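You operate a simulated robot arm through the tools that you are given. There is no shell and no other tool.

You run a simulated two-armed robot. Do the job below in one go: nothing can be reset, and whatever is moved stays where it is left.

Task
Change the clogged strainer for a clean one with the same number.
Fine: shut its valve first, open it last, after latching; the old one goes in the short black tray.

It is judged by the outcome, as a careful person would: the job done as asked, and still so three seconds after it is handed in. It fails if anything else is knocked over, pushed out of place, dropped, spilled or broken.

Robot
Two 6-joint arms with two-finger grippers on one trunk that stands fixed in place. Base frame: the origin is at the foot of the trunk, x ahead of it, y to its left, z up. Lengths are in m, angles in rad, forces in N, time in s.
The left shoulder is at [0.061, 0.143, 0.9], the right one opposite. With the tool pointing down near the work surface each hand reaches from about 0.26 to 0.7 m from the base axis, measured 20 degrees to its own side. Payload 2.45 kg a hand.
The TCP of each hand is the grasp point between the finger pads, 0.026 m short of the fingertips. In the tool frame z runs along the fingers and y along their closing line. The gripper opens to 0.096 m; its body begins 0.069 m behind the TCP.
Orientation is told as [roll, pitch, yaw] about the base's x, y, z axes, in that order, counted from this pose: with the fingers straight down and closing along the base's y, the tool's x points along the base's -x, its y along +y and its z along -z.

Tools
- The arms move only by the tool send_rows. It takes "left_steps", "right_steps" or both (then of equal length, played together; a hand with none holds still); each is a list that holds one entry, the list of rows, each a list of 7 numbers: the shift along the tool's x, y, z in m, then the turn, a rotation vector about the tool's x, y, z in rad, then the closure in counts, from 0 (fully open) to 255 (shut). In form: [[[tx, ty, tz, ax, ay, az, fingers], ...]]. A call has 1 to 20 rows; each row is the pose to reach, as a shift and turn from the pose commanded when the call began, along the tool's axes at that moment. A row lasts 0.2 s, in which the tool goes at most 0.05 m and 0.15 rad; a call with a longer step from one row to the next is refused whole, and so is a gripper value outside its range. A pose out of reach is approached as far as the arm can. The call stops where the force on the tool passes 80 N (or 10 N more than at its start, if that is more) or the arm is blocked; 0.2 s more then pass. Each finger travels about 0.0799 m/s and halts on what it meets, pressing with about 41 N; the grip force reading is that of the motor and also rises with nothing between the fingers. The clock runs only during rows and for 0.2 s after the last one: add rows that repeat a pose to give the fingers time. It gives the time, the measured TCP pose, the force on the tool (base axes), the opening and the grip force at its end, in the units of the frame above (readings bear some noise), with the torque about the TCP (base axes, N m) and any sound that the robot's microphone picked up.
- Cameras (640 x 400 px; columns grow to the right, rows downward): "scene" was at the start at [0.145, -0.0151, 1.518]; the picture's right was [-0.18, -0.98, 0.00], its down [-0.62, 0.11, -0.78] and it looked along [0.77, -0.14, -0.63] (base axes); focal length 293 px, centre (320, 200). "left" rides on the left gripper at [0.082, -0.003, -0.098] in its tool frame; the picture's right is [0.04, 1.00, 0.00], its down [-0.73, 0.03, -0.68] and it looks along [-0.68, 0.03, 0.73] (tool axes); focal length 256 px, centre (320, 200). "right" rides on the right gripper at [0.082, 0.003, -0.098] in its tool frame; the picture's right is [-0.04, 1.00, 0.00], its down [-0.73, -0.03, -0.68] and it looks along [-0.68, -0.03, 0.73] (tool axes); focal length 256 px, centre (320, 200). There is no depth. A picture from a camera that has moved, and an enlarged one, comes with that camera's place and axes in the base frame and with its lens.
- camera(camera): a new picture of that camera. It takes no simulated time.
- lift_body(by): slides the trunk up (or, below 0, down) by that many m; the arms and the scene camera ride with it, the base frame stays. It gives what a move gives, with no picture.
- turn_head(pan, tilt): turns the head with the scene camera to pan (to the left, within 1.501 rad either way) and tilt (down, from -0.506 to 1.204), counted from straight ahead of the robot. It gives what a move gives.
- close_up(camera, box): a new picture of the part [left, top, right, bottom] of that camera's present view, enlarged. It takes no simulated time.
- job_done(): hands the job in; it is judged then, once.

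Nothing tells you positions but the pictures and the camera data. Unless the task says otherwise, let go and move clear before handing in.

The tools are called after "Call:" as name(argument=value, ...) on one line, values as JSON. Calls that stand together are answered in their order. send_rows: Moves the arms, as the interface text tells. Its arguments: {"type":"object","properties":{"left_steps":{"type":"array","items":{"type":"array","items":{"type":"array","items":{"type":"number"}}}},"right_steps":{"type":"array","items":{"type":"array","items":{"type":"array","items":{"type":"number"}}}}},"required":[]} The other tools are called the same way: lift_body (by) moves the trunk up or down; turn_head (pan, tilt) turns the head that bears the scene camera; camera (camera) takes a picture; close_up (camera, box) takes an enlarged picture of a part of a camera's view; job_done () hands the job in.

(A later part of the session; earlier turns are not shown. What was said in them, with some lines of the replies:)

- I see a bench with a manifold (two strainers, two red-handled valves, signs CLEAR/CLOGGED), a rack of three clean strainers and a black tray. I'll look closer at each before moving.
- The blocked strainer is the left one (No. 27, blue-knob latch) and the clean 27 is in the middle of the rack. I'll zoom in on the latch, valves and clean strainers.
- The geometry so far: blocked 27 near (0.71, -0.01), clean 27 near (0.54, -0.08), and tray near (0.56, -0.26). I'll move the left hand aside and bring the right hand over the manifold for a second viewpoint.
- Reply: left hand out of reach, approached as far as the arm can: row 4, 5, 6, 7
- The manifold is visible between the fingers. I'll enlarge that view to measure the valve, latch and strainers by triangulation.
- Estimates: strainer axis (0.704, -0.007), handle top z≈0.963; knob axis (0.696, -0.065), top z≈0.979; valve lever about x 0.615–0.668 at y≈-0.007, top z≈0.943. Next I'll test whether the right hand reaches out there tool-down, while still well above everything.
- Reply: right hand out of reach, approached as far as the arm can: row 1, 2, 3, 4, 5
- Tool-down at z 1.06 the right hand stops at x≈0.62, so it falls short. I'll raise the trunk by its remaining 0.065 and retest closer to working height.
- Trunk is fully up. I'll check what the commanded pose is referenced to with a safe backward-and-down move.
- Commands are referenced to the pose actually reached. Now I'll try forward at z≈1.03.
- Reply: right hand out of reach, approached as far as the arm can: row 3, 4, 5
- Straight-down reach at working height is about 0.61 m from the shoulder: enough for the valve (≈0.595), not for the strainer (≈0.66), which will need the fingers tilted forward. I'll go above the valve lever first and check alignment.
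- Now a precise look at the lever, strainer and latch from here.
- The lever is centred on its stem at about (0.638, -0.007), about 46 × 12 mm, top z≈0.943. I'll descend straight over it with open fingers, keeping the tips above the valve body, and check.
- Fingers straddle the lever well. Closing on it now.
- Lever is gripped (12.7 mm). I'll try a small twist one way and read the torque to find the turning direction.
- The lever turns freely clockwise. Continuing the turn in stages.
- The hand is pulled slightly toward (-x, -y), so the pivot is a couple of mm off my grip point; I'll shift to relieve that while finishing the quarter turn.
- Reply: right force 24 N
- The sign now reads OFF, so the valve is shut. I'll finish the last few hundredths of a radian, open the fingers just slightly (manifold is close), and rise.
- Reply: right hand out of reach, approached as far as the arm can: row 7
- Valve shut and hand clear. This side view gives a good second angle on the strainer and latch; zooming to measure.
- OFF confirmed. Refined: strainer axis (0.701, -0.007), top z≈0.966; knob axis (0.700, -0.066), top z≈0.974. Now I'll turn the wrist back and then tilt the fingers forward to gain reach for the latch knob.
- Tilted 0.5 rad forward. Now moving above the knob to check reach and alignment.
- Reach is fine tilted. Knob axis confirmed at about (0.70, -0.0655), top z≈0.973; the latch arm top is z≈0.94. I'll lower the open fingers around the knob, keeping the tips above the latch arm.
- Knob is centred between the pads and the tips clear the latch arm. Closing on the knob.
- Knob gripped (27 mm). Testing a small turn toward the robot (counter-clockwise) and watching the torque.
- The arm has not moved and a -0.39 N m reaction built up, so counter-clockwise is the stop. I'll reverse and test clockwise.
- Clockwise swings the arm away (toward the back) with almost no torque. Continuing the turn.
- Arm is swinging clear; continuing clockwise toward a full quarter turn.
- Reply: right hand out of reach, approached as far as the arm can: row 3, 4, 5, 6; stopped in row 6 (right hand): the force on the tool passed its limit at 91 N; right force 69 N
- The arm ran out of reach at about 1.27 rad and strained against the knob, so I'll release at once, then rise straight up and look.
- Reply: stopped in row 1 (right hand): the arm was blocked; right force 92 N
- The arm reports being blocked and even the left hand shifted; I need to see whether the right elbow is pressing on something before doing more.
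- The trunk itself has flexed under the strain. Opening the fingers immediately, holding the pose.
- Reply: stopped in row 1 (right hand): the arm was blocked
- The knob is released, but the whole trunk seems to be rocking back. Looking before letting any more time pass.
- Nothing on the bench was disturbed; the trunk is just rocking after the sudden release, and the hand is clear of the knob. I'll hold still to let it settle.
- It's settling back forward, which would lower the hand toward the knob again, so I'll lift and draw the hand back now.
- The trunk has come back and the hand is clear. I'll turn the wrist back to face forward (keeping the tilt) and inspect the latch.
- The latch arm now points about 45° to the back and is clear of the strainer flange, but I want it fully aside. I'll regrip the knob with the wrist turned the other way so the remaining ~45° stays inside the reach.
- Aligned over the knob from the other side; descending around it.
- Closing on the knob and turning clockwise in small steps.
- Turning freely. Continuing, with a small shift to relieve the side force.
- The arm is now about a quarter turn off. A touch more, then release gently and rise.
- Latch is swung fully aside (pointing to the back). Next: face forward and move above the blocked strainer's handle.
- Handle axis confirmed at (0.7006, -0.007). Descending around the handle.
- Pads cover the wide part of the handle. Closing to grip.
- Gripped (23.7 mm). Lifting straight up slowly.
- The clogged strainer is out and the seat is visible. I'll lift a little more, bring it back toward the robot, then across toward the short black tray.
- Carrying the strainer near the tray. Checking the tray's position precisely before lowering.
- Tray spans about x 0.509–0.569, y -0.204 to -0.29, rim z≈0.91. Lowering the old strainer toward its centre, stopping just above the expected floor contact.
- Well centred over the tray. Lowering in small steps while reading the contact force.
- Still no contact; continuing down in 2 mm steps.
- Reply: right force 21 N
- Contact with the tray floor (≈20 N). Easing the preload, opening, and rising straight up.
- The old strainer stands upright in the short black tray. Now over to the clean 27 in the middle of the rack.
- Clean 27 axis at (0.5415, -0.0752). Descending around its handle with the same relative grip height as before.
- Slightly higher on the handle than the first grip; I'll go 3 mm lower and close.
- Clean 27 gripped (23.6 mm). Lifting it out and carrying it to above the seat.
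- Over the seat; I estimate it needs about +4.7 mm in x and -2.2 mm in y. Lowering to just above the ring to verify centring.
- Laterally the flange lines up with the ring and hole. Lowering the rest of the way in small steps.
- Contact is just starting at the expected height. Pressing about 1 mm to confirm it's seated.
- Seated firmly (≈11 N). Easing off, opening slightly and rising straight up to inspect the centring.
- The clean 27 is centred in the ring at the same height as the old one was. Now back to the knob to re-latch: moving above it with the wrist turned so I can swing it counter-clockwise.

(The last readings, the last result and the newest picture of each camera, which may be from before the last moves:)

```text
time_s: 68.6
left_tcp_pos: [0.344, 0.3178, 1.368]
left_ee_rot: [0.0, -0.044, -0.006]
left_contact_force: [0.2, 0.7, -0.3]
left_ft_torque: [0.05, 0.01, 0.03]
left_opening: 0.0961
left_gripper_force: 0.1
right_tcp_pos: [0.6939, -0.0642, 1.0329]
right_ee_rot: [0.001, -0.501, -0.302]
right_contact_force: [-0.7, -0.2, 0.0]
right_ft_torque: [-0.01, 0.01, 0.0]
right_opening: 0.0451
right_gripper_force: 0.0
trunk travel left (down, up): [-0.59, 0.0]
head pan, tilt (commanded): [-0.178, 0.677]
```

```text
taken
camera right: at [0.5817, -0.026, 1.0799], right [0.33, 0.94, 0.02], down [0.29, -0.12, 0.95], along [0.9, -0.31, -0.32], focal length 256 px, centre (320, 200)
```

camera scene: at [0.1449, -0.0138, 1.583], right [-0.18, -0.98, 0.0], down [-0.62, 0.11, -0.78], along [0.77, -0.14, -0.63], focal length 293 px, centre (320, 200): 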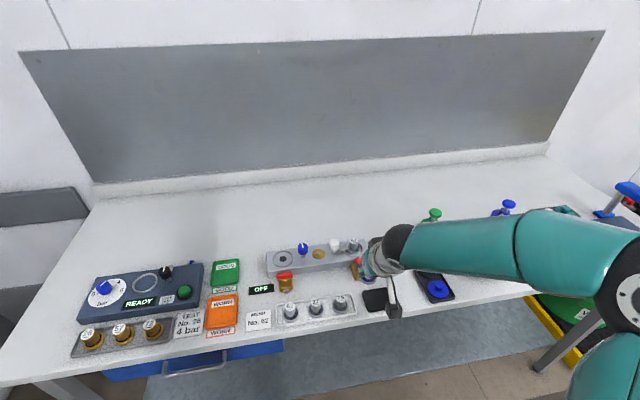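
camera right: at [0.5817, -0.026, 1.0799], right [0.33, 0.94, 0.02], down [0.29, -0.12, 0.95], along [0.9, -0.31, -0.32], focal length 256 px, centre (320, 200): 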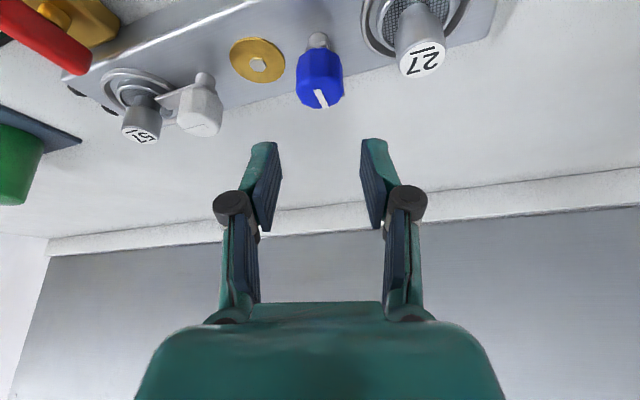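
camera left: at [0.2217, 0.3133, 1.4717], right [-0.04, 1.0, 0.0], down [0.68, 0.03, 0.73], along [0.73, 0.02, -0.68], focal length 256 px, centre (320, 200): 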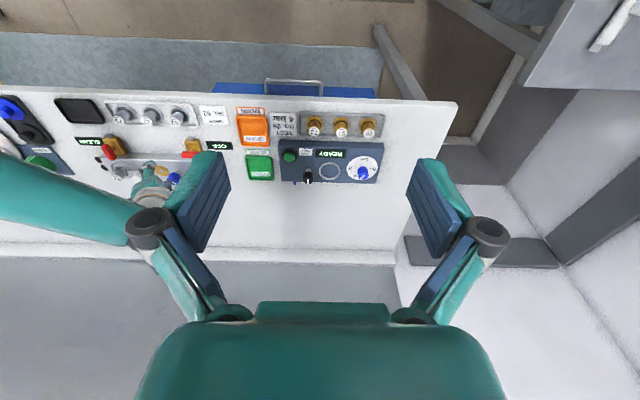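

Aligned on the knob. Descending around it.

Call:
send_rows(right_steps=[[[0.009, 0, 0.0165, 0, 0, 0, 135], [0.018, 0, 0.033, 0, 0, 0, 135], [0.0235, 0, 0.043, 0, 0, 0, 135], [0.0273, 0, 0.05, 0, 0, 0, 135], [0.0273, 0, 0.05, 0, 0, 0, 135]]])

Call:
close_up(camera="right", box=[220, 60, 460, 240])

```text
time_s: 69.8
left_tcp_pos: [0.344, 0.316, 1.3686]
left_ee_rot: [-0.001, -0.041, -0.006]
left_contact_force: [0.1, 0.2, 0.1]
left_ft_torque: [-0.04, 0.02, 0.02]
left_opening: 0.0961
left_gripper_force: 0.1
right_tcp_pos: [0.6958, -0.0645, 0.9741]
right_ee_rot: [0.002, -0.502, -0.298]
right_contact_force: [-0.2, 1.1, -0.2]
right_ft_torque: [-0.02, 0.0, -0.02]
right_opening: 0.0454
right_gripper_force: 0.1
trunk travel left (down, up): [-0.59, 0.0]
head pan, tilt (commanded): [-0.178, 0.677]
```

```text
2.22 times, centred on (340, 150) of right
camera zoom: at [0.5826, -0.0253, 1.0228], right [0.33, 0.94, 0.02], down [0.29, -0.12, 0.95], along [0.9, -0.31, -0.32], focal length 569 px, centre (276, 311)
```

zoom: 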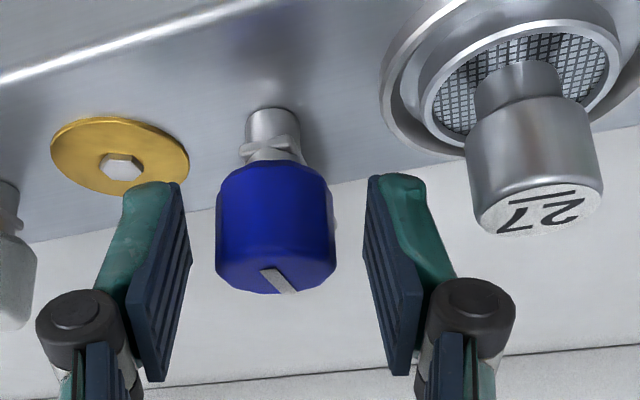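

Closing on the knob and swinging the latch counter-clockwise back toward the strainer.

Call:
send_rows(right_steps=[[[0, 0, 0, 0, 0, 0, 180], [0, 0, 0, 0, 0, 0, 255], [0, 0, 0, 0, 0, 0, 255], [0, -0.0007, 0, -0.0575, 0, -0.1053, 255], [-0.0001, -0.0013, 0.0001, -0.1151, 0, -0.2106, 255], [-0.0003, -0.0019, 0.0002, -0.1726, 0, -0.3159, 255], [-0.0005, -0.0025, 0.0003, -0.2301, 0, -0.4212, 255], [-0.0008, -0.0031, 0.0005, -0.2876, 0, -0.5266, 255], [-0.0008, -0.0031, 0.0005, -0.2876, 0, -0.5266, 255]]])

Call:
close_up(camera="right", box=[220, 60, 460, 240])

```text
time_s: 71.8
left_tcp_pos: [0.3442, 0.3179, 1.3673]
left_ee_rot: [-0.001, -0.043, -0.006]
left_contact_force: [0.2, 0.9, 0.5]
left_ft_torque: [0.0, -0.01, 0.0]
left_opening: 0.0961
left_gripper_force: 0.0
right_tcp_pos: [0.6958, -0.0661, 0.9747]
right_ee_rot: [0.002, -0.504, 0.3]
right_contact_force: [5.4, 0.7, 4.1]
right_ft_torque: [0.13, 0.05, -0.01]
right_opening: 0.0269
right_gripper_force: 44.6
trunk travel left (down, up): [-0.59, 0.0]
head pan, tilt (commanded): [-0.178, 0.677]
```

```text
2.22 times, centred on (340, 150) of right
camera zoom: at [0.5807, -0.0985, 1.0225], right [-0.26, 0.96, 0.02], down [0.31, 0.06, 0.95], along [0.91, 0.26, -0.32], focal length 569 px, centre (276, 311)
```

zoom: 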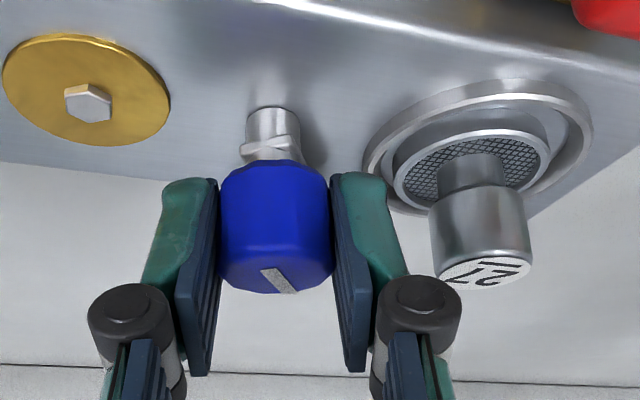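

Swinging freely. Continuing to about 0.75 rad.

Call:
send_rows(right_steps=[[[0, -0.0007, 0, -0.0575, 0, -0.1053, 255], [-0.0001, -0.0013, 0.0001, -0.1151, 0, -0.2106, 255], [-0.0003, -0.0019, 0.0002, -0.1726, 0, -0.3159, 255], [-0.0005, -0.0023, 0.0003, -0.2157, 0, -0.3949, 255], [-0.0005, -0.0023, 0.0003, -0.2157, 0, -0.3949, 255]]])

Call:
close_up(camera="right", box=[220, 60, 460, 240])

```text
time_s: 73.0
left_tcp_pos: [0.3457, 0.3195, 1.3672]
left_ee_rot: [-0.001, -0.043, -0.005]
left_contact_force: [1.1, 0.4, 0.6]
left_ft_torque: [-0.01, -0.02, 0.03]
left_opening: 0.0959
left_gripper_force: 0.1
right_tcp_pos: [0.6968, -0.0686, 0.9748]
right_ee_rot: [0.0, -0.503, 0.751]
right_contact_force: [8.3, 6.8, 3.0]
right_ft_torque: [0.81, -0.66, 0.0]
right_opening: 0.027
right_gripper_force: 44.2
trunk travel left (down, up): [-0.59, 0.0]
head pan, tilt (commanded): [-0.178, 0.677]
```

```text
2.22 times, centred on (340, 150) of right
camera zoom: at [0.6072, -0.1468, 1.0228], right [-0.66, 0.75, 0.02], down [0.25, 0.19, 0.95], along [0.71, 0.63, -0.32], focal length 569 px, centre (276, 311)
```

zoom: 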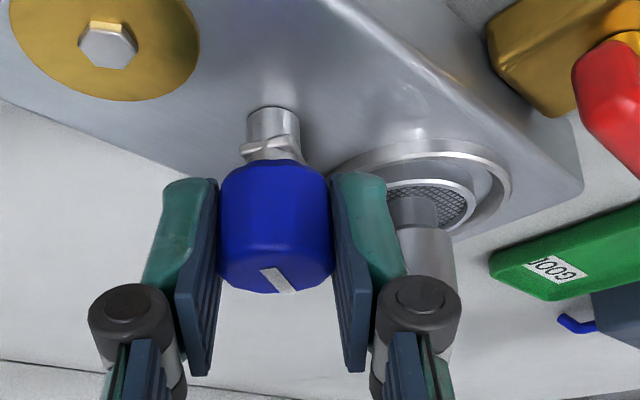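

About 60° done. I'll let go, turn the wrist back and regrip to finish the last third inside the comfortable reach.

Call:
send_rows(right_steps=[[[0, 0, 0, 0, 0, 0, 210], [0, 0, 0, 0, 0, 0, 150], [0, 0, 0, 0, 0, 0, 135], [-0.0132, 0, -0.0241, 0, 0, 0, 135], [-0.0264, 0, -0.0483, 0, 0, 0, 135], [-0.0264, 0.0008, -0.0483, 0.0575, 0, 0.1053, 135], [-0.0264, 0.0015, -0.0483, 0.1151, 0, 0.2106, 135], [-0.0264, 0.0023, -0.0483, 0.1726, 0, 0.3159, 135], [-0.0264, 0.003, -0.0483, 0.2301, 0, 0.4212, 135], [-0.0264, 0.0038, -0.0483, 0.2876, 0, 0.5266, 135], [-0.0264, 0.0046, -0.0483, 0.3452, 0, 0.6319, 135], [-0.0264, 0.0046, -0.0483, 0.4075, 0, 0.746, 135], [-0.0264, 0.0046, -0.0483, 0.4075, 0, 0.746, 135]]])

Call:
camera(camera="right")

Call:
close_up(camera="right", box=[260, 20, 420, 120])

```text
time_s: 75.8
left_tcp_pos: [0.3442, 0.3174, 1.3688]
left_ee_rot: [0.001, -0.042, -0.005]
left_contact_force: [-0.7, 0.3, -0.1]
left_ft_torque: [0.01, 0.03, -0.04]
left_opening: 0.0963
left_gripper_force: 0.1
right_tcp_pos: [0.6921, -0.0667, 1.0293]
right_ee_rot: [0.001, -0.5, -0.1]
right_contact_force: [0.4, 0.0, 0.8]
right_ft_torque: [-0.04, -0.02, 0.02]
right_opening: 0.0451
right_gripper_force: 0.0
trunk travel left (down, up): [-0.59, 0.0]
head pan, tilt (commanded): [-0.178, 0.677]
```

```text
taken
camera right: at [0.5749, -0.051, 1.0778], right [0.14, 0.99, 0.02], down [0.31, -0.06, 0.95], along [0.94, -0.12, -0.32], focal length 256 px, centre (320, 200)
```

right: 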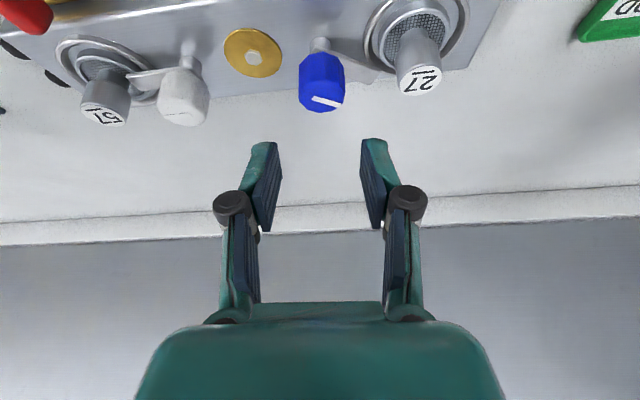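

```text
4.00 times, centred on (340, 70) of right
camera zoom: at [0.5749, -0.051, 1.0778], right [0.14, 0.99, 0.02], down [0.31, -0.06, 0.95], along [0.94, -0.12, -0.32], focal length 1024 px, centre (240, 720)
```

zoom: 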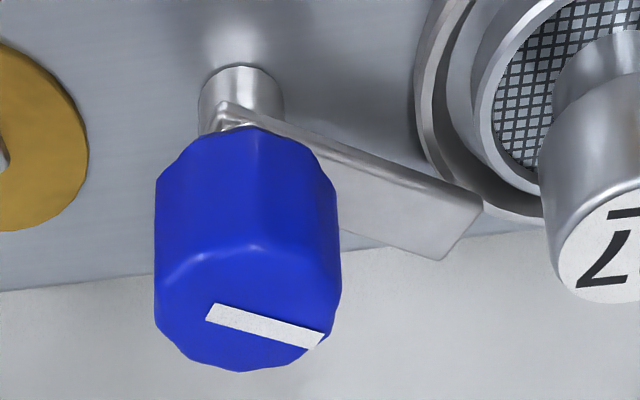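

Arm tip is just outside the ring, about 30° to go. Descending again on the knob.

Call:
send_rows(right_steps=[[[0.008, 0.0012, 0.0163, 0, 0, 0, 135], [0.016, 0.0012, 0.0325, 0, 0, 0, 135], [0.021, 0.0012, 0.042, 0, 0, 0, 135], [0.0243, 0.0012, 0.0488, 0, 0, 0, 135], [0.0243, 0.0012, 0.0488, 0, 0, 0, 135]]])

Call:
close_up(camera="right", box=[220, 60, 460, 240])

```text
time_s: 77.0
left_tcp_pos: [0.345, 0.3166, 1.3693]
left_ee_rot: [0.001, -0.043, -0.007]
left_contact_force: [0.3, 0.4, 0.0]
left_ft_torque: [-0.01, 0.0, -0.04]
left_opening: 0.0958
left_gripper_force: 0.0
right_tcp_pos: [0.6948, -0.0642, 0.9761]
right_ee_rot: [0.0, -0.499, -0.099]
right_contact_force: [0.2, -0.7, -0.6]
right_ft_torque: [0.01, 0.05, 0.0]
right_opening: 0.0452
right_gripper_force: 0.1
trunk travel left (down, up): [-0.59, 0.0]
head pan, tilt (commanded): [-0.178, 0.677]
```

```text
2.22 times, centred on (340, 150) of right
camera zoom: at [0.5762, -0.05, 1.0236], right [0.13, 0.99, 0.02], down [0.31, -0.06, 0.95], along [0.94, -0.12, -0.32], focal length 569 px, centre (276, 311)
```

zoom: 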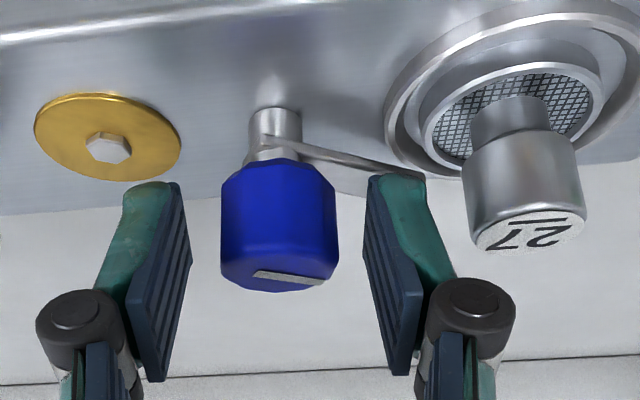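

Call:
send_rows(right_steps=[[[0, 0, 0, 0, 0, 0, 180], [0, 0, 0, 0, 0, 0, 255], [0, 0, 0, 0, 0, 0, 255], [0, -0.0006, 0, -0.0479, 0, -0.0878, 255], [-0.0001, -0.0011, 0.0001, -0.0959, 0, -0.1755, 255], [-0.0002, -0.0016, 0.0001, -0.1438, 0, -0.2633, 255], [-0.0004, -0.0021, 0.0002, -0.1918, 0, -0.351, 255], [-0.0004, -0.0021, 0.0002, -0.1918, 0, -0.351, 255]]])

Call:
close_up(camera="right", box=[220, 60, 460, 240])

```text
time_s: 78.8
left_tcp_pos: [0.3439, 0.3181, 1.3676]
left_ee_rot: [0.0, -0.042, -0.006]
left_contact_force: [-0.4, 0.7, -0.2]
left_ft_torque: [0.03, 0.0, -0.02]
left_opening: 0.096
left_gripper_force: 0.0
right_tcp_pos: [0.6948, -0.0665, 0.9765]
right_ee_rot: [-0.001, -0.501, 0.301]
right_contact_force: [-3.1, 0.9, 2.3]
right_ft_torque: [-0.04, 0.77, 0.01]
right_opening: 0.0273
right_gripper_force: 44.8
trunk travel left (down, up): [-0.59, 0.0]
head pan, tilt (commanded): [-0.178, 0.677]
```

```text
2.22 times, centred on (340, 150) of right
camera zoom: at [0.5801, -0.0987, 1.0237], right [-0.26, 0.96, 0.02], down [0.31, 0.07, 0.95], along [0.91, 0.26, -0.32], focal length 569 px, centre (276, 311)
```

zoom: 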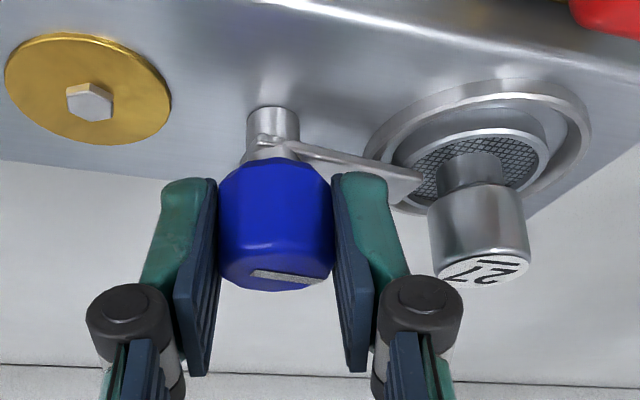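

Arm is over the cup rim. Finishing in small steps until the stop is felt.

Call:
send_rows(right_steps=[[[0, -0.0003, 0, -0.0288, 0, -0.0527, 255], [0, -0.0006, 0, -0.0575, 0, -0.1053, 255], [0, -0.0006, 0, -0.0575, 0, -0.1053, 255]]])

Call:
close_up(camera="right", box=[220, 60, 460, 240])

Call:
close_up(camera="scene", box=[256, 235, 320, 275])

```text
time_s: 79.6
left_tcp_pos: [0.3438, 0.3183, 1.3682]
left_ee_rot: [0.002, -0.042, -0.006]
left_contact_force: [0.7, -0.3, 0.0]
left_ft_torque: [0.03, 0.0, 0.01]
left_opening: 0.0958
left_gripper_force: 0.0
right_tcp_pos: [0.6943, -0.0672, 0.9761]
right_ee_rot: [0.001, -0.503, 0.419]
right_contact_force: [-5.1, 2.0, 0.7]
right_ft_torque: [0.08, 0.35, 0.04]
right_opening: 0.0275
right_gripper_force: 45.0
trunk travel left (down, up): [-0.59, 0.0]
head pan, tilt (commanded): [-0.178, 0.677]
```

```text
2.22 times, centred on (340, 150) of right
camera zoom: at [0.585, -0.1127, 1.0237], right [-0.38, 0.93, 0.02], down [0.3, 0.1, 0.95], along [0.88, 0.36, -0.32], focal length 569 px, centre (276, 311)
```

zoom: 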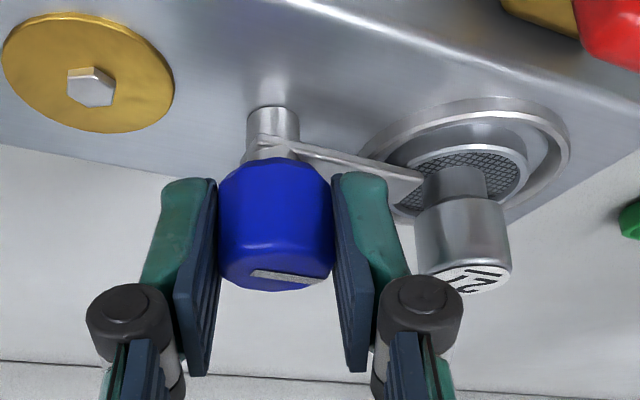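

```text
10.00 times, centred on (288, 255) of scene
camera zoom: at [0.1442, -0.0143, 1.5831], right [-0.18, -0.98, 0.0], down [-0.62, 0.11, -0.78], along [0.77, -0.14, -0.63], focal length 2928 px, centre (640, -350)
```

zoom: 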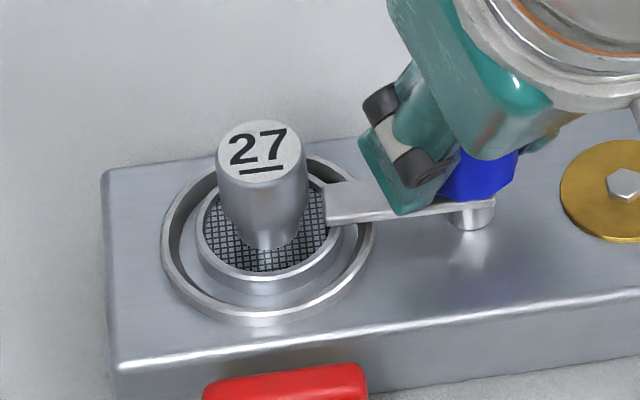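

Nearly there. A bit more until I feel the stop.

Call:
send_rows(right_steps=[[[0, -0.0003, 0, -0.0288, 0, -0.0527, 255], [0, -0.0003, 0, -0.0288, 0, -0.0527, 255]]])

Call:
close_up(camera="scene", box=[256, 235, 320, 275])

```text
time_s: 80.2
left_tcp_pos: [0.3456, 0.3175, 1.3688]
left_ee_rot: [0.001, -0.045, -0.007]
left_contact_force: [-0.8, 0.1, -0.6]
left_ft_torque: [0.0, -0.03, 0.01]
left_opening: 0.0961
left_gripper_force: 0.0
right_tcp_pos: [0.6959, -0.067, 0.977]
right_ee_rot: [0.0, -0.502, 0.48]
right_contact_force: [-4.3, 3.8, 0.6]
right_ft_torque: [0.18, 0.29, -0.52]
right_opening: 0.0277
right_gripper_force: 44.8
trunk travel left (down, up): [-0.59, 0.0]
head pan, tilt (commanded): [-0.178, 0.677]
```

```text
10.00 times, centred on (288, 255) of scene
camera zoom: at [0.1444, -0.0141, 1.5831], right [-0.18, -0.98, 0.0], down [-0.62, 0.11, -0.78], along [0.77, -0.14, -0.63], focal length 2928 px, centre (640, -350)
```

zoom: 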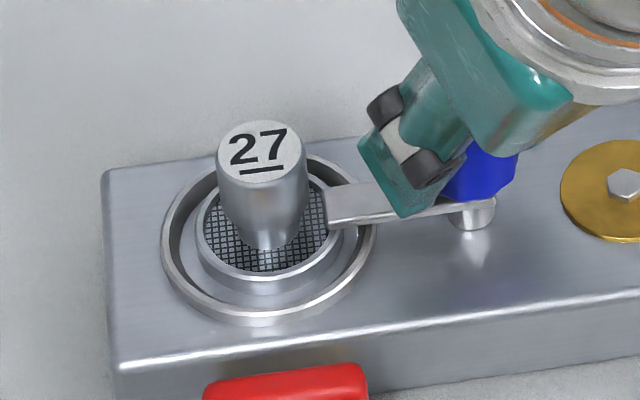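

Stop felt (-0.5 N m) and the arm lies over the cup rim as originally: latched. Releasing and rising.

Call:
send_rows(right_steps=[[[0, 0, 0, 0.0144, 0, 0.0263, 255], [0, 0, 0, 0.0144, 0, 0.0263, 210], [0, 0, 0, 0.0144, 0, 0.0263, 150], [0, 0, 0, 0.0144, 0, 0.0263, 135], [-0.0132, 0, -0.0241, 0.0144, 0, 0.0263, 135], [-0.0264, 0, -0.0483, 0.0144, 0, 0.0263, 135], [-0.0264, 0, -0.0483, 0.0144, 0, 0.0263, 135]]])

Call:
camera(camera="right")

Call:
close_up(camera="scene", box=[256, 235, 320, 275])

```text
time_s: 81.8
left_tcp_pos: [0.3453, 0.3173, 1.3673]
left_ee_rot: [0.0, -0.041, -0.005]
left_contact_force: [0.5, 0.0, 0.3]
left_ft_torque: [-0.01, 0.02, 0.0]
left_opening: 0.096
left_gripper_force: 0.1
right_tcp_pos: [0.6956, -0.0682, 1.0304]
right_ee_rot: [-0.002, -0.502, 0.449]
right_contact_force: [0.7, 0.3, 0.1]
right_ft_torque: [0.02, -0.01, 0.03]
right_opening: 0.0453
right_gripper_force: 0.0
trunk travel left (down, up): [-0.59, 0.0]
head pan, tilt (commanded): [-0.178, 0.677]
```

```text
taken
camera right: at [0.5875, -0.1167, 1.0779], right [-0.4, 0.91, 0.02], down [0.3, 0.11, 0.95], along [0.87, 0.39, -0.32], focal length 256 px, centre (320, 200)
```

right: 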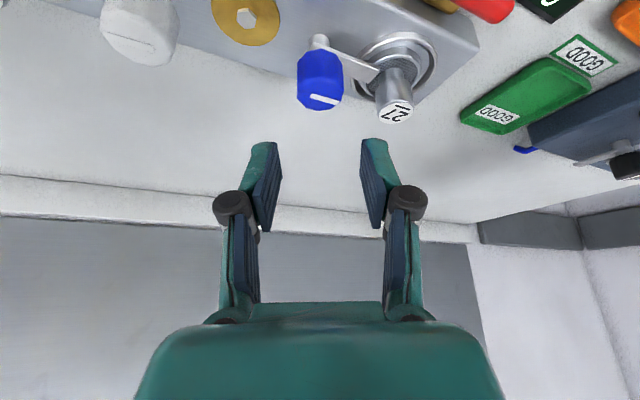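

```text
10.00 times, centred on (288, 255) of scene
camera zoom: at [0.1455, -0.0145, 1.5829], right [-0.18, -0.98, 0.0], down [-0.62, 0.11, -0.78], along [0.77, -0.14, -0.63], focal length 2928 px, centre (640, -350)
```

zoom: 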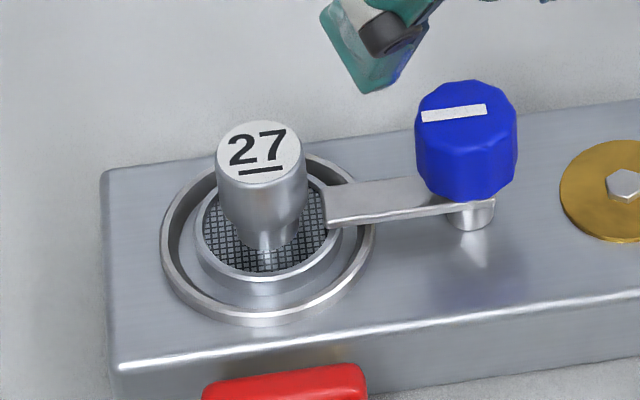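

Clean 27 is seated and latched. Last step is the valve: I'll back off, straighten the tool, and turn the wrist to match the crosswise lever (pivot estimated at (0.635, -0.007)).

Call:
send_rows(right_steps=[[[0.007, 0.014, -0.009, 0.0538, 0, 0.0985, 135], [0.014, 0.028, -0.018, 0.1077, 0, 0.197, 135], [0.021, 0.042, -0.028, 0.1615, 0, 0.2955, 135], [0.0267, 0.055, -0.0374, 0.2153, 0, 0.394, 135], [0.0267, 0.055, -0.0374, 0.2153, 0, 0.394, 135]]])

Call:
send_rows(right_steps=[[[0, 0, 0, 0, 0.125, 0, 135], [0, 0, 0, 0, 0.25, 0, 135], [0, 0, 0, 0, 0.375, 0, 135], [0, 0, 0, 0, 0.5, 0, 135], [0, 0, 0, 0, 0.5, 0, 135]]])

```text
time_s: 83.0
left_tcp_pos: [0.3456, 0.3168, 1.3678]
left_ee_rot: [0.0, -0.041, -0.004]
left_contact_force: [0.6, -0.6, -0.3]
left_ft_torque: [-0.01, 0.03, 0.01]
left_opening: 0.0963
left_gripper_force: 0.1
right_tcp_pos: [0.6331, -0.0363, 1.0504]
right_ee_rot: [0.0, -0.501, 0.0]
right_contact_force: [-0.2, 0.5, 0.5]
right_ft_torque: [-0.05, -0.03, 0.01]
right_opening: 0.045
right_gripper_force: 0.1
trunk travel left (down, up): [-0.59, 0.0]
head pan, tilt (commanded): [-0.178, 0.677]
```

```text
time_s: 84.2
left_tcp_pos: [0.3441, 0.3169, 1.3695]
left_ee_rot: [0.001, -0.044, -0.005]
left_contact_force: [-0.8, -0.8, 0.8]
left_ft_torque: [0.03, -0.02, 0.01]
left_opening: 0.096
left_gripper_force: 0.1
right_tcp_pos: [0.6324, -0.0359, 1.0507]
right_ee_rot: [0.001, -0.001, 0.002]
right_contact_force: [-0.8, -0.2, 0.3]
right_ft_torque: [0.0, 0.01, 0.02]
right_opening: 0.0452
right_gripper_force: 0.0
trunk travel left (down, up): [-0.59, 0.0]
head pan, tilt (commanded): [-0.178, 0.677]
```

Call:
send_rows(right_steps=[[[0, 0.01, 0.0, 0, 0, 0.14, 150], [-0.001, 0.02, 0.005, 0, 0, 0.28, 170], [-0.002, 0.029, 0.01, 0, 0, 0.42, 190], [-0.002, 0.029, 0.015, 0, 0, 0.56, 190], [-0.002, 0.029, 0.015, 0, 0, 0.7, 190], [-0.002, 0.029, 0.015, 0, 0, 0.84, 190], [-0.002, 0.029, 0.015, 0, 0, 0.98, 190], [-0.002, 0.029, 0.015, 0, 0, 1.12, 190], [-0.002, 0.029, 0.015, 0, 0, 1.26, 190], [-0.002, 0.029, 0.015, 0, 0, 1.4, 190], [-0.002, 0.029, 0.015, 0, 0, 1.5, 190], [-0.002, 0.029, 0.015, 0, 0, 1.572, 190], [-0.002, 0.029, 0.015, 0, 0, 1.572, 190]]])

Call:
camera(camera="right")

Call:
close_up(camera="right", box=[240, 20, 432, 140])

```text
time_s: 87.0
left_tcp_pos: [0.3449, 0.3179, 1.3682]
left_ee_rot: [-0.002, -0.042, -0.005]
left_contact_force: [0.0, 0.9, 0.1]
left_ft_torque: [-0.01, -0.01, 0.01]
left_opening: 0.0961
left_gripper_force: 0.1
right_tcp_pos: [0.6364, -0.0076, 1.0369]
right_ee_rot: [0.002, 0.001, -1.572]
right_contact_force: [0.4, 0.1, -0.4]
right_ft_torque: [0.01, -0.01, -0.01]
right_opening: 0.0246
right_gripper_force: 0.2
trunk travel left (down, up): [-0.59, 0.0]
head pan, tilt (commanded): [-0.178, 0.677]
```

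```text
taken
camera right: at [0.6388, 0.0744, 1.1346], right [1.0, -0.04, 0.0], down [-0.03, -0.73, 0.68], along [-0.03, -0.68, -0.73], focal length 256 px, centre (320, 200)
```

right: 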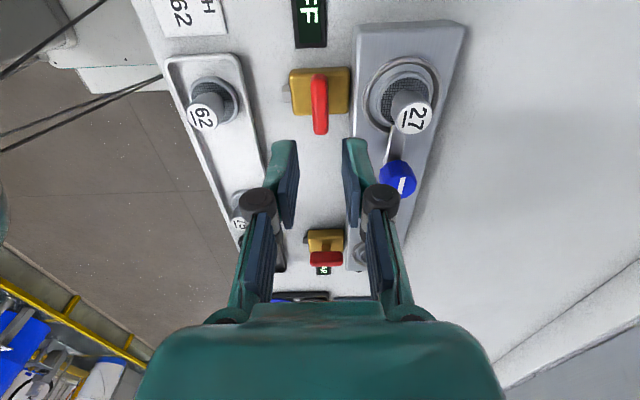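

```text
3.33 times, centred on (336, 80) of right
camera zoom: at [0.6388, 0.0744, 1.1346], right [1.0, -0.04, 0.0], down [-0.03, -0.73, 0.68], along [-0.03, -0.68, -0.73], focal length 853 px, centre (267, 600)
```

zoom: 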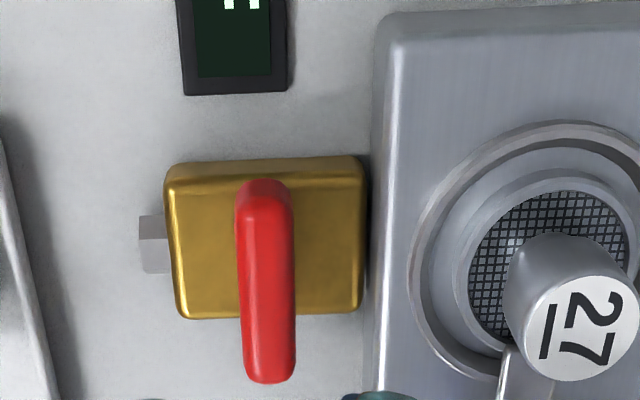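

Lever centreline at x≈0.635; hand is aligned crosswise. Descending onto the lever.

Call:
send_rows(right_steps=[[[0.001, -0.001, 0.03, 0, 0, 0, 190], [0.001, -0.001, 0.055, 0, 0, 0, 190], [0.001, -0.001, 0.072, 0, 0, 0, 190], [0.001, -0.001, 0.0835, 0, 0, 0, 190], [0.001, -0.001, 0.0835, 0, 0, 0, 190]]])

Call:
close_up(camera="right", box=[224, 80, 416, 200])

```text
time_s: 88.2
left_tcp_pos: [0.3444, 0.3172, 1.3676]
left_ee_rot: [0.001, -0.041, -0.005]
left_contact_force: [-0.6, 0.1, -1.1]
left_ft_torque: [0.0, -0.01, 0.02]
left_opening: 0.0962
left_gripper_force: 0.1
right_tcp_pos: [0.6354, -0.0061, 0.9515]
right_ee_rot: [0.003, 0.0, -1.571]
right_contact_force: [0.4, 0.3, -0.8]
right_ft_torque: [0.0, 0.0, -0.04]
right_opening: 0.0245
right_gripper_force: 0.0
trunk travel left (down, up): [-0.59, 0.0]
head pan, tilt (commanded): [-0.178, 0.677]
```

```text
3.33 times, centred on (320, 140) of right
camera zoom: at [0.6383, 0.0755, 1.0511], right [1.0, -0.04, 0.0], down [-0.03, -0.73, 0.68], along [-0.03, -0.68, -0.73], focal length 853 px, centre (320, 400)
```

zoom: 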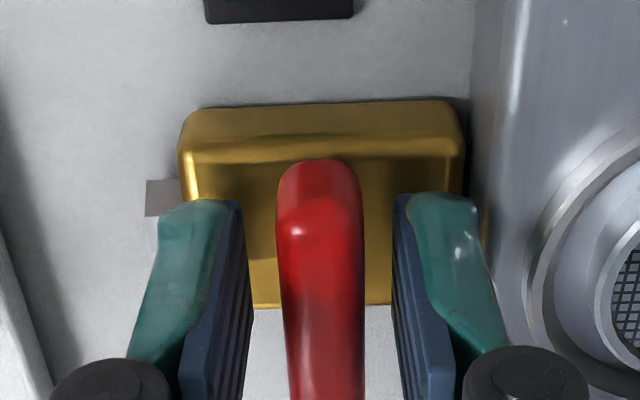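

Fingers straddle the lever and are clear of the manifold. Closing, then turning counter-clockwise.

Call:
send_rows(right_steps=[[[0, 0, 0, 0, 0, 0, 255], [0, 0, 0, 0, 0, 0, 255], [0, 0, 0, 0, 0, -0.12, 255], [0, 0, 0, 0, 0, -0.24, 255], [0, 0, 0, 0, 0, -0.36, 255], [0, 0, 0, 0, 0, -0.48, 255], [0, 0, 0, 0, 0, -0.6, 255], [0, 0, 0, 0, 0, -0.72, 255], [0, 0, 0, 0, 0, -0.72, 255]]])

Call:
close_up(camera="right", box=[224, 80, 416, 200])

```text
time_s: 90.2
left_tcp_pos: [0.3458, 0.3171, 1.3677]
left_ee_rot: [0.0, -0.041, -0.006]
left_contact_force: [0.8, -0.5, -0.4]
left_ft_torque: [-0.01, 0.02, -0.01]
left_opening: 0.0959
left_gripper_force: 0.0
right_tcp_pos: [0.6345, -0.0067, 0.9524]
right_ee_rot: [-0.001, 0.001, -0.85]
right_contact_force: [-1.2, 2.9, -0.4]
right_ft_torque: [0.81, 0.74, 0.04]
right_opening: 0.0128
right_gripper_force: 40.0
trunk travel left (down, up): [-0.59, 0.0]
head pan, tilt (commanded): [-0.178, 0.677]
```

```text
3.33 times, centred on (320, 140) of right
camera zoom: at [0.5837, 0.0571, 1.051], right [0.78, 0.63, 0.0], down [0.46, -0.57, 0.68], along [0.43, -0.53, -0.73], focal length 853 px, centre (320, 400)
```

zoom: 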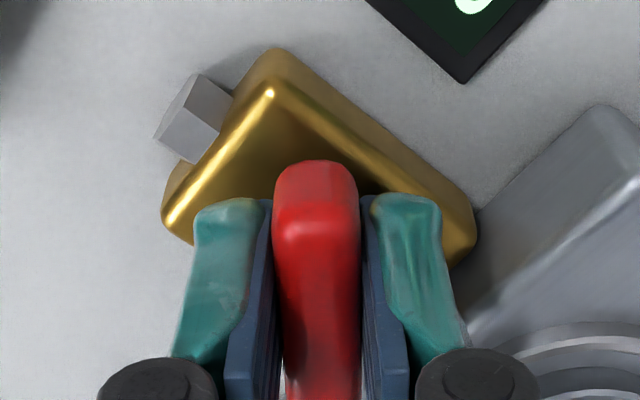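

The lever turns with very little side force. Completing the quarter turn to fully open.

Call:
send_rows(right_steps=[[[0, 0, 0, 0, 0, -0.12, 255], [0, 0, 0, 0, 0, -0.24, 255], [0, 0, 0, 0, 0, -0.36, 255], [0, 0, 0, 0, 0, -0.48, 255], [0, 0, 0, 0, 0, -0.6, 255], [0, 0, 0, 0, 0, -0.72, 255], [0, 0, 0, 0, 0, -0.82, 255], [0, 0, 0, 0, 0, -0.82, 255]]])

Call:
camera(camera="right")

```text
time_s: 92.0
left_tcp_pos: [0.3453, 0.3172, 1.3676]
left_ee_rot: [0.001, -0.043, -0.005]
left_contact_force: [-0.4, 0.2, 0.8]
left_ft_torque: [0.0, 0.0, 0.0]
left_opening: 0.0961
left_gripper_force: 0.1
right_tcp_pos: [0.6351, -0.008, 0.9532]
right_ee_rot: [-0.001, -0.002, -0.03]
right_contact_force: [-2.1, -1.9, -4.5]
right_ft_torque: [-0.08, 0.16, 0.03]
right_opening: 0.013
right_gripper_force: 39.7
trunk travel left (down, up): [-0.59, 0.0]
head pan, tilt (commanded): [-0.178, 0.677]
```

```text
taken
camera right: at [0.5533, -0.0012, 1.0509], right [0.07, 1.0, 0.0], down [0.73, -0.05, 0.68], along [0.68, -0.05, -0.73], focal length 256 px, centre (320, 200)
```

right: 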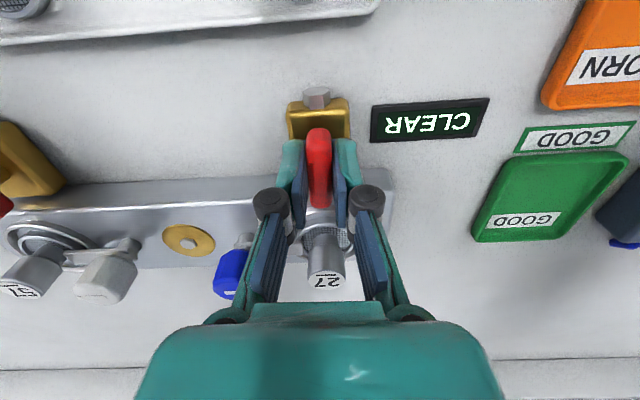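

The sign now reads CLEAR. Turning the last 0.04 rad to the fully open position, then releasing and rising.

Call:
send_rows(right_steps=[[[0, 0, 0, 0, 0, -0.04, 255], [0, 0, 0, 0, 0, -0.04, 255], [0, 0, 0, 0, 0, -0.03, 230], [0, 0, 0, 0, 0, -0.03, 190], [0, 0, 0, 0, 0, -0.03, 170], [0, 0, -0.03, 0, 0, -0.03, 170], [0, 0, -0.07, 0, 0, -0.03, 170], [0, 0, -0.09, 0, 0, -0.03, 170], [0, 0, -0.09, 0, 0, -0.03, 170]]])

Call:
camera(camera="right")

```text
time_s: 94.0
left_tcp_pos: [0.3444, 0.3159, 1.3689]
left_ee_rot: [0.0, -0.04, -0.004]
left_contact_force: [-0.1, -0.2, -0.8]
left_ft_torque: [0.02, 0.01, 0.01]
left_opening: 0.0959
left_gripper_force: 0.1
right_tcp_pos: [0.6346, -0.0057, 1.0403]
right_ee_rot: [0.0, -0.002, -0.003]
right_contact_force: [-1.3, 0.2, -0.6]
right_ft_torque: [0.01, 0.02, 0.03]
right_opening: 0.032
right_gripper_force: 0.0
trunk travel left (down, up): [-0.59, 0.0]
head pan, tilt (commanded): [-0.178, 0.677]
```

```text
taken
camera right: at [0.5533, -0.0027, 1.1396], right [0.04, 1.0, 0.0], down [0.73, -0.03, 0.68], along [0.68, -0.03, -0.73], focal length 256 px, centre (320, 200)
```

right: 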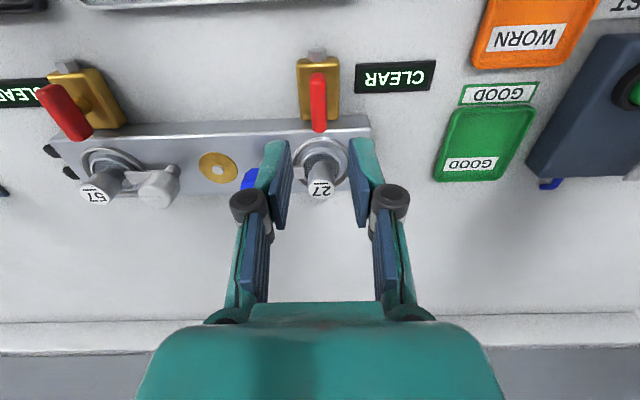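

Hand clear. Retreating up and back to near its start position and then inspecting everything.

Call:
send_rows(right_steps=[[[0.03, 0, -0.02, 0, 0, 0, 150], [0.06, -0.015, -0.045, 0, 0, 0, 120], [0.09, -0.04, -0.07, 0, 0, 0, 80], [0.115, -0.075, -0.095, 0, 0, 0, 40], [0.135, -0.11, -0.12, 0, 0, 0, 0], [0.155, -0.145, -0.145, 0, 0, 0, 0], [0.17, -0.185, -0.165, 0, 0, 0, 0], [0.18, -0.22, -0.185, 0, 0, 0, 0], [0.18, -0.22, -0.185, 0, 0, 0, 0]]])

Call:
camera(camera="scene")

Call:
close_up(camera="scene", box=[230, 220, 430, 345])

Call:
close_up(camera="scene", box=[256, 235, 320, 295])

```text
time_s: 96.0
left_tcp_pos: [0.3448, 0.3179, 1.3685]
left_ee_rot: [0.0, -0.042, -0.004]
left_contact_force: [0.4, 0.4, 0.1]
left_ft_torque: [0.0, 0.0, -0.01]
left_opening: 0.096
left_gripper_force: 0.2
right_tcp_pos: [0.4537, -0.2261, 1.2256]
right_ee_rot: [0.0, -0.002, 0.001]
right_contact_force: [0.5, 0.3, 0.5]
right_ft_torque: [-0.02, -0.01, 0.0]
right_opening: 0.0957
right_gripper_force: 0.0
trunk travel left (down, up): [-0.59, 0.0]
head pan, tilt (commanded): [-0.178, 0.677]
```

```text
taken
camera scene: at [0.1455, -0.0141, 1.5829], right [-0.18, -0.98, 0.0], down [-0.62, 0.11, -0.78], along [0.77, -0.14, -0.63], focal length 293 px, centre (320, 200)
```

scene: 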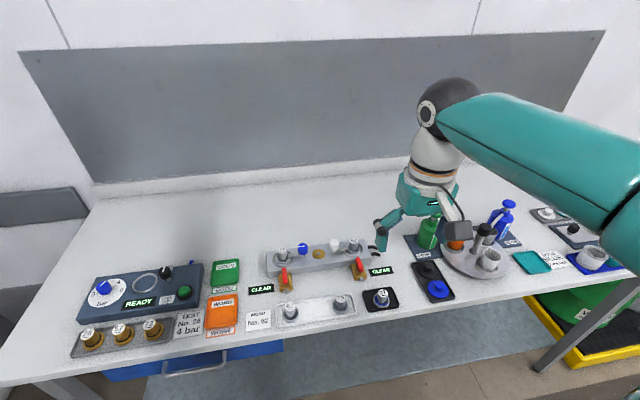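

```text
3.20 times, centred on (330, 282) of scene
camera zoom: at [0.1455, -0.0141, 1.5829], right [-0.18, -0.98, 0.0], down [-0.62, 0.11, -0.78], along [0.77, -0.14, -0.63], focal length 937 px, centre (288, -64)
```

zoom: 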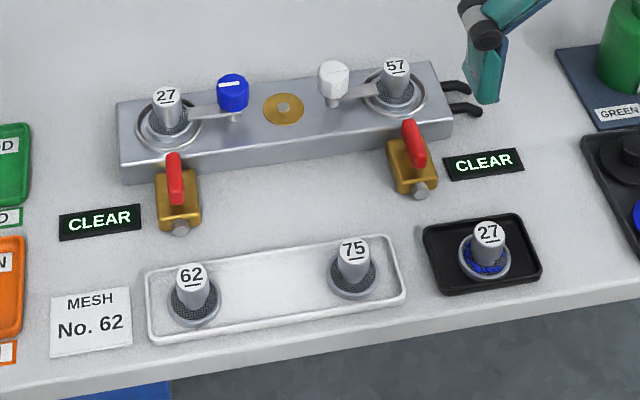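

```text
6.67 times, centred on (288, 265) of scene
camera zoom: at [0.1455, -0.0141, 1.5829], right [-0.18, -0.98, 0.0], down [-0.62, 0.11, -0.78], along [0.77, -0.14, -0.63], focal length 1952 px, centre (533, -233)
```

zoom: 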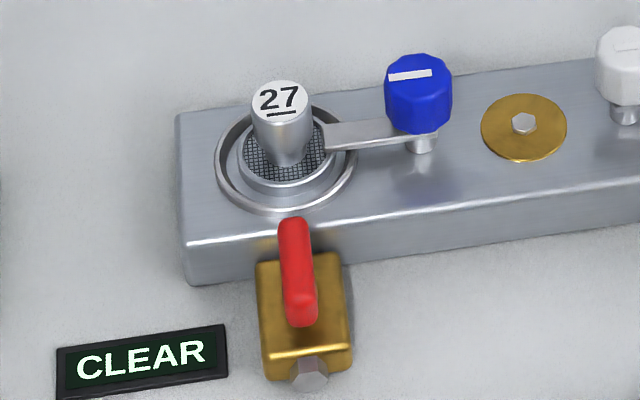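

Everything checks out: the clean 27 is seated and latched, the lever is open in line with the sign reading CLEAR, and the clogged 27 is upright in the short black tray. The neighbouring items and the manifold are where they were, and both hands are clear, so I'm handing in.

Call:
job_done()

```text
The job is handed in.
```

The clogged No. 27 strainer has been swapped for the clean No. 27 from the rack, and I've handed the job in.

- **Order:** I shut the valve first (its sign read OFF) and released the latch. After seating the clean strainer I latched it, and opened the valve last. The sign now reads CLEAR.
- **Old strainer:** the clogged 27 is standing upright in the short black tray.
- **Strain on the latch:** while I was releasing the latch, the right arm ran out of reach and pulled hard on the knob (91 N), and the trunk rocked. I let go, let it settle, and finished the turn with a fresh grip. The final pictures show nothing knocked over and the manifold in the same place.

Both hands are clear, and the trunk is still raised the 0.065 m I needed for reach.
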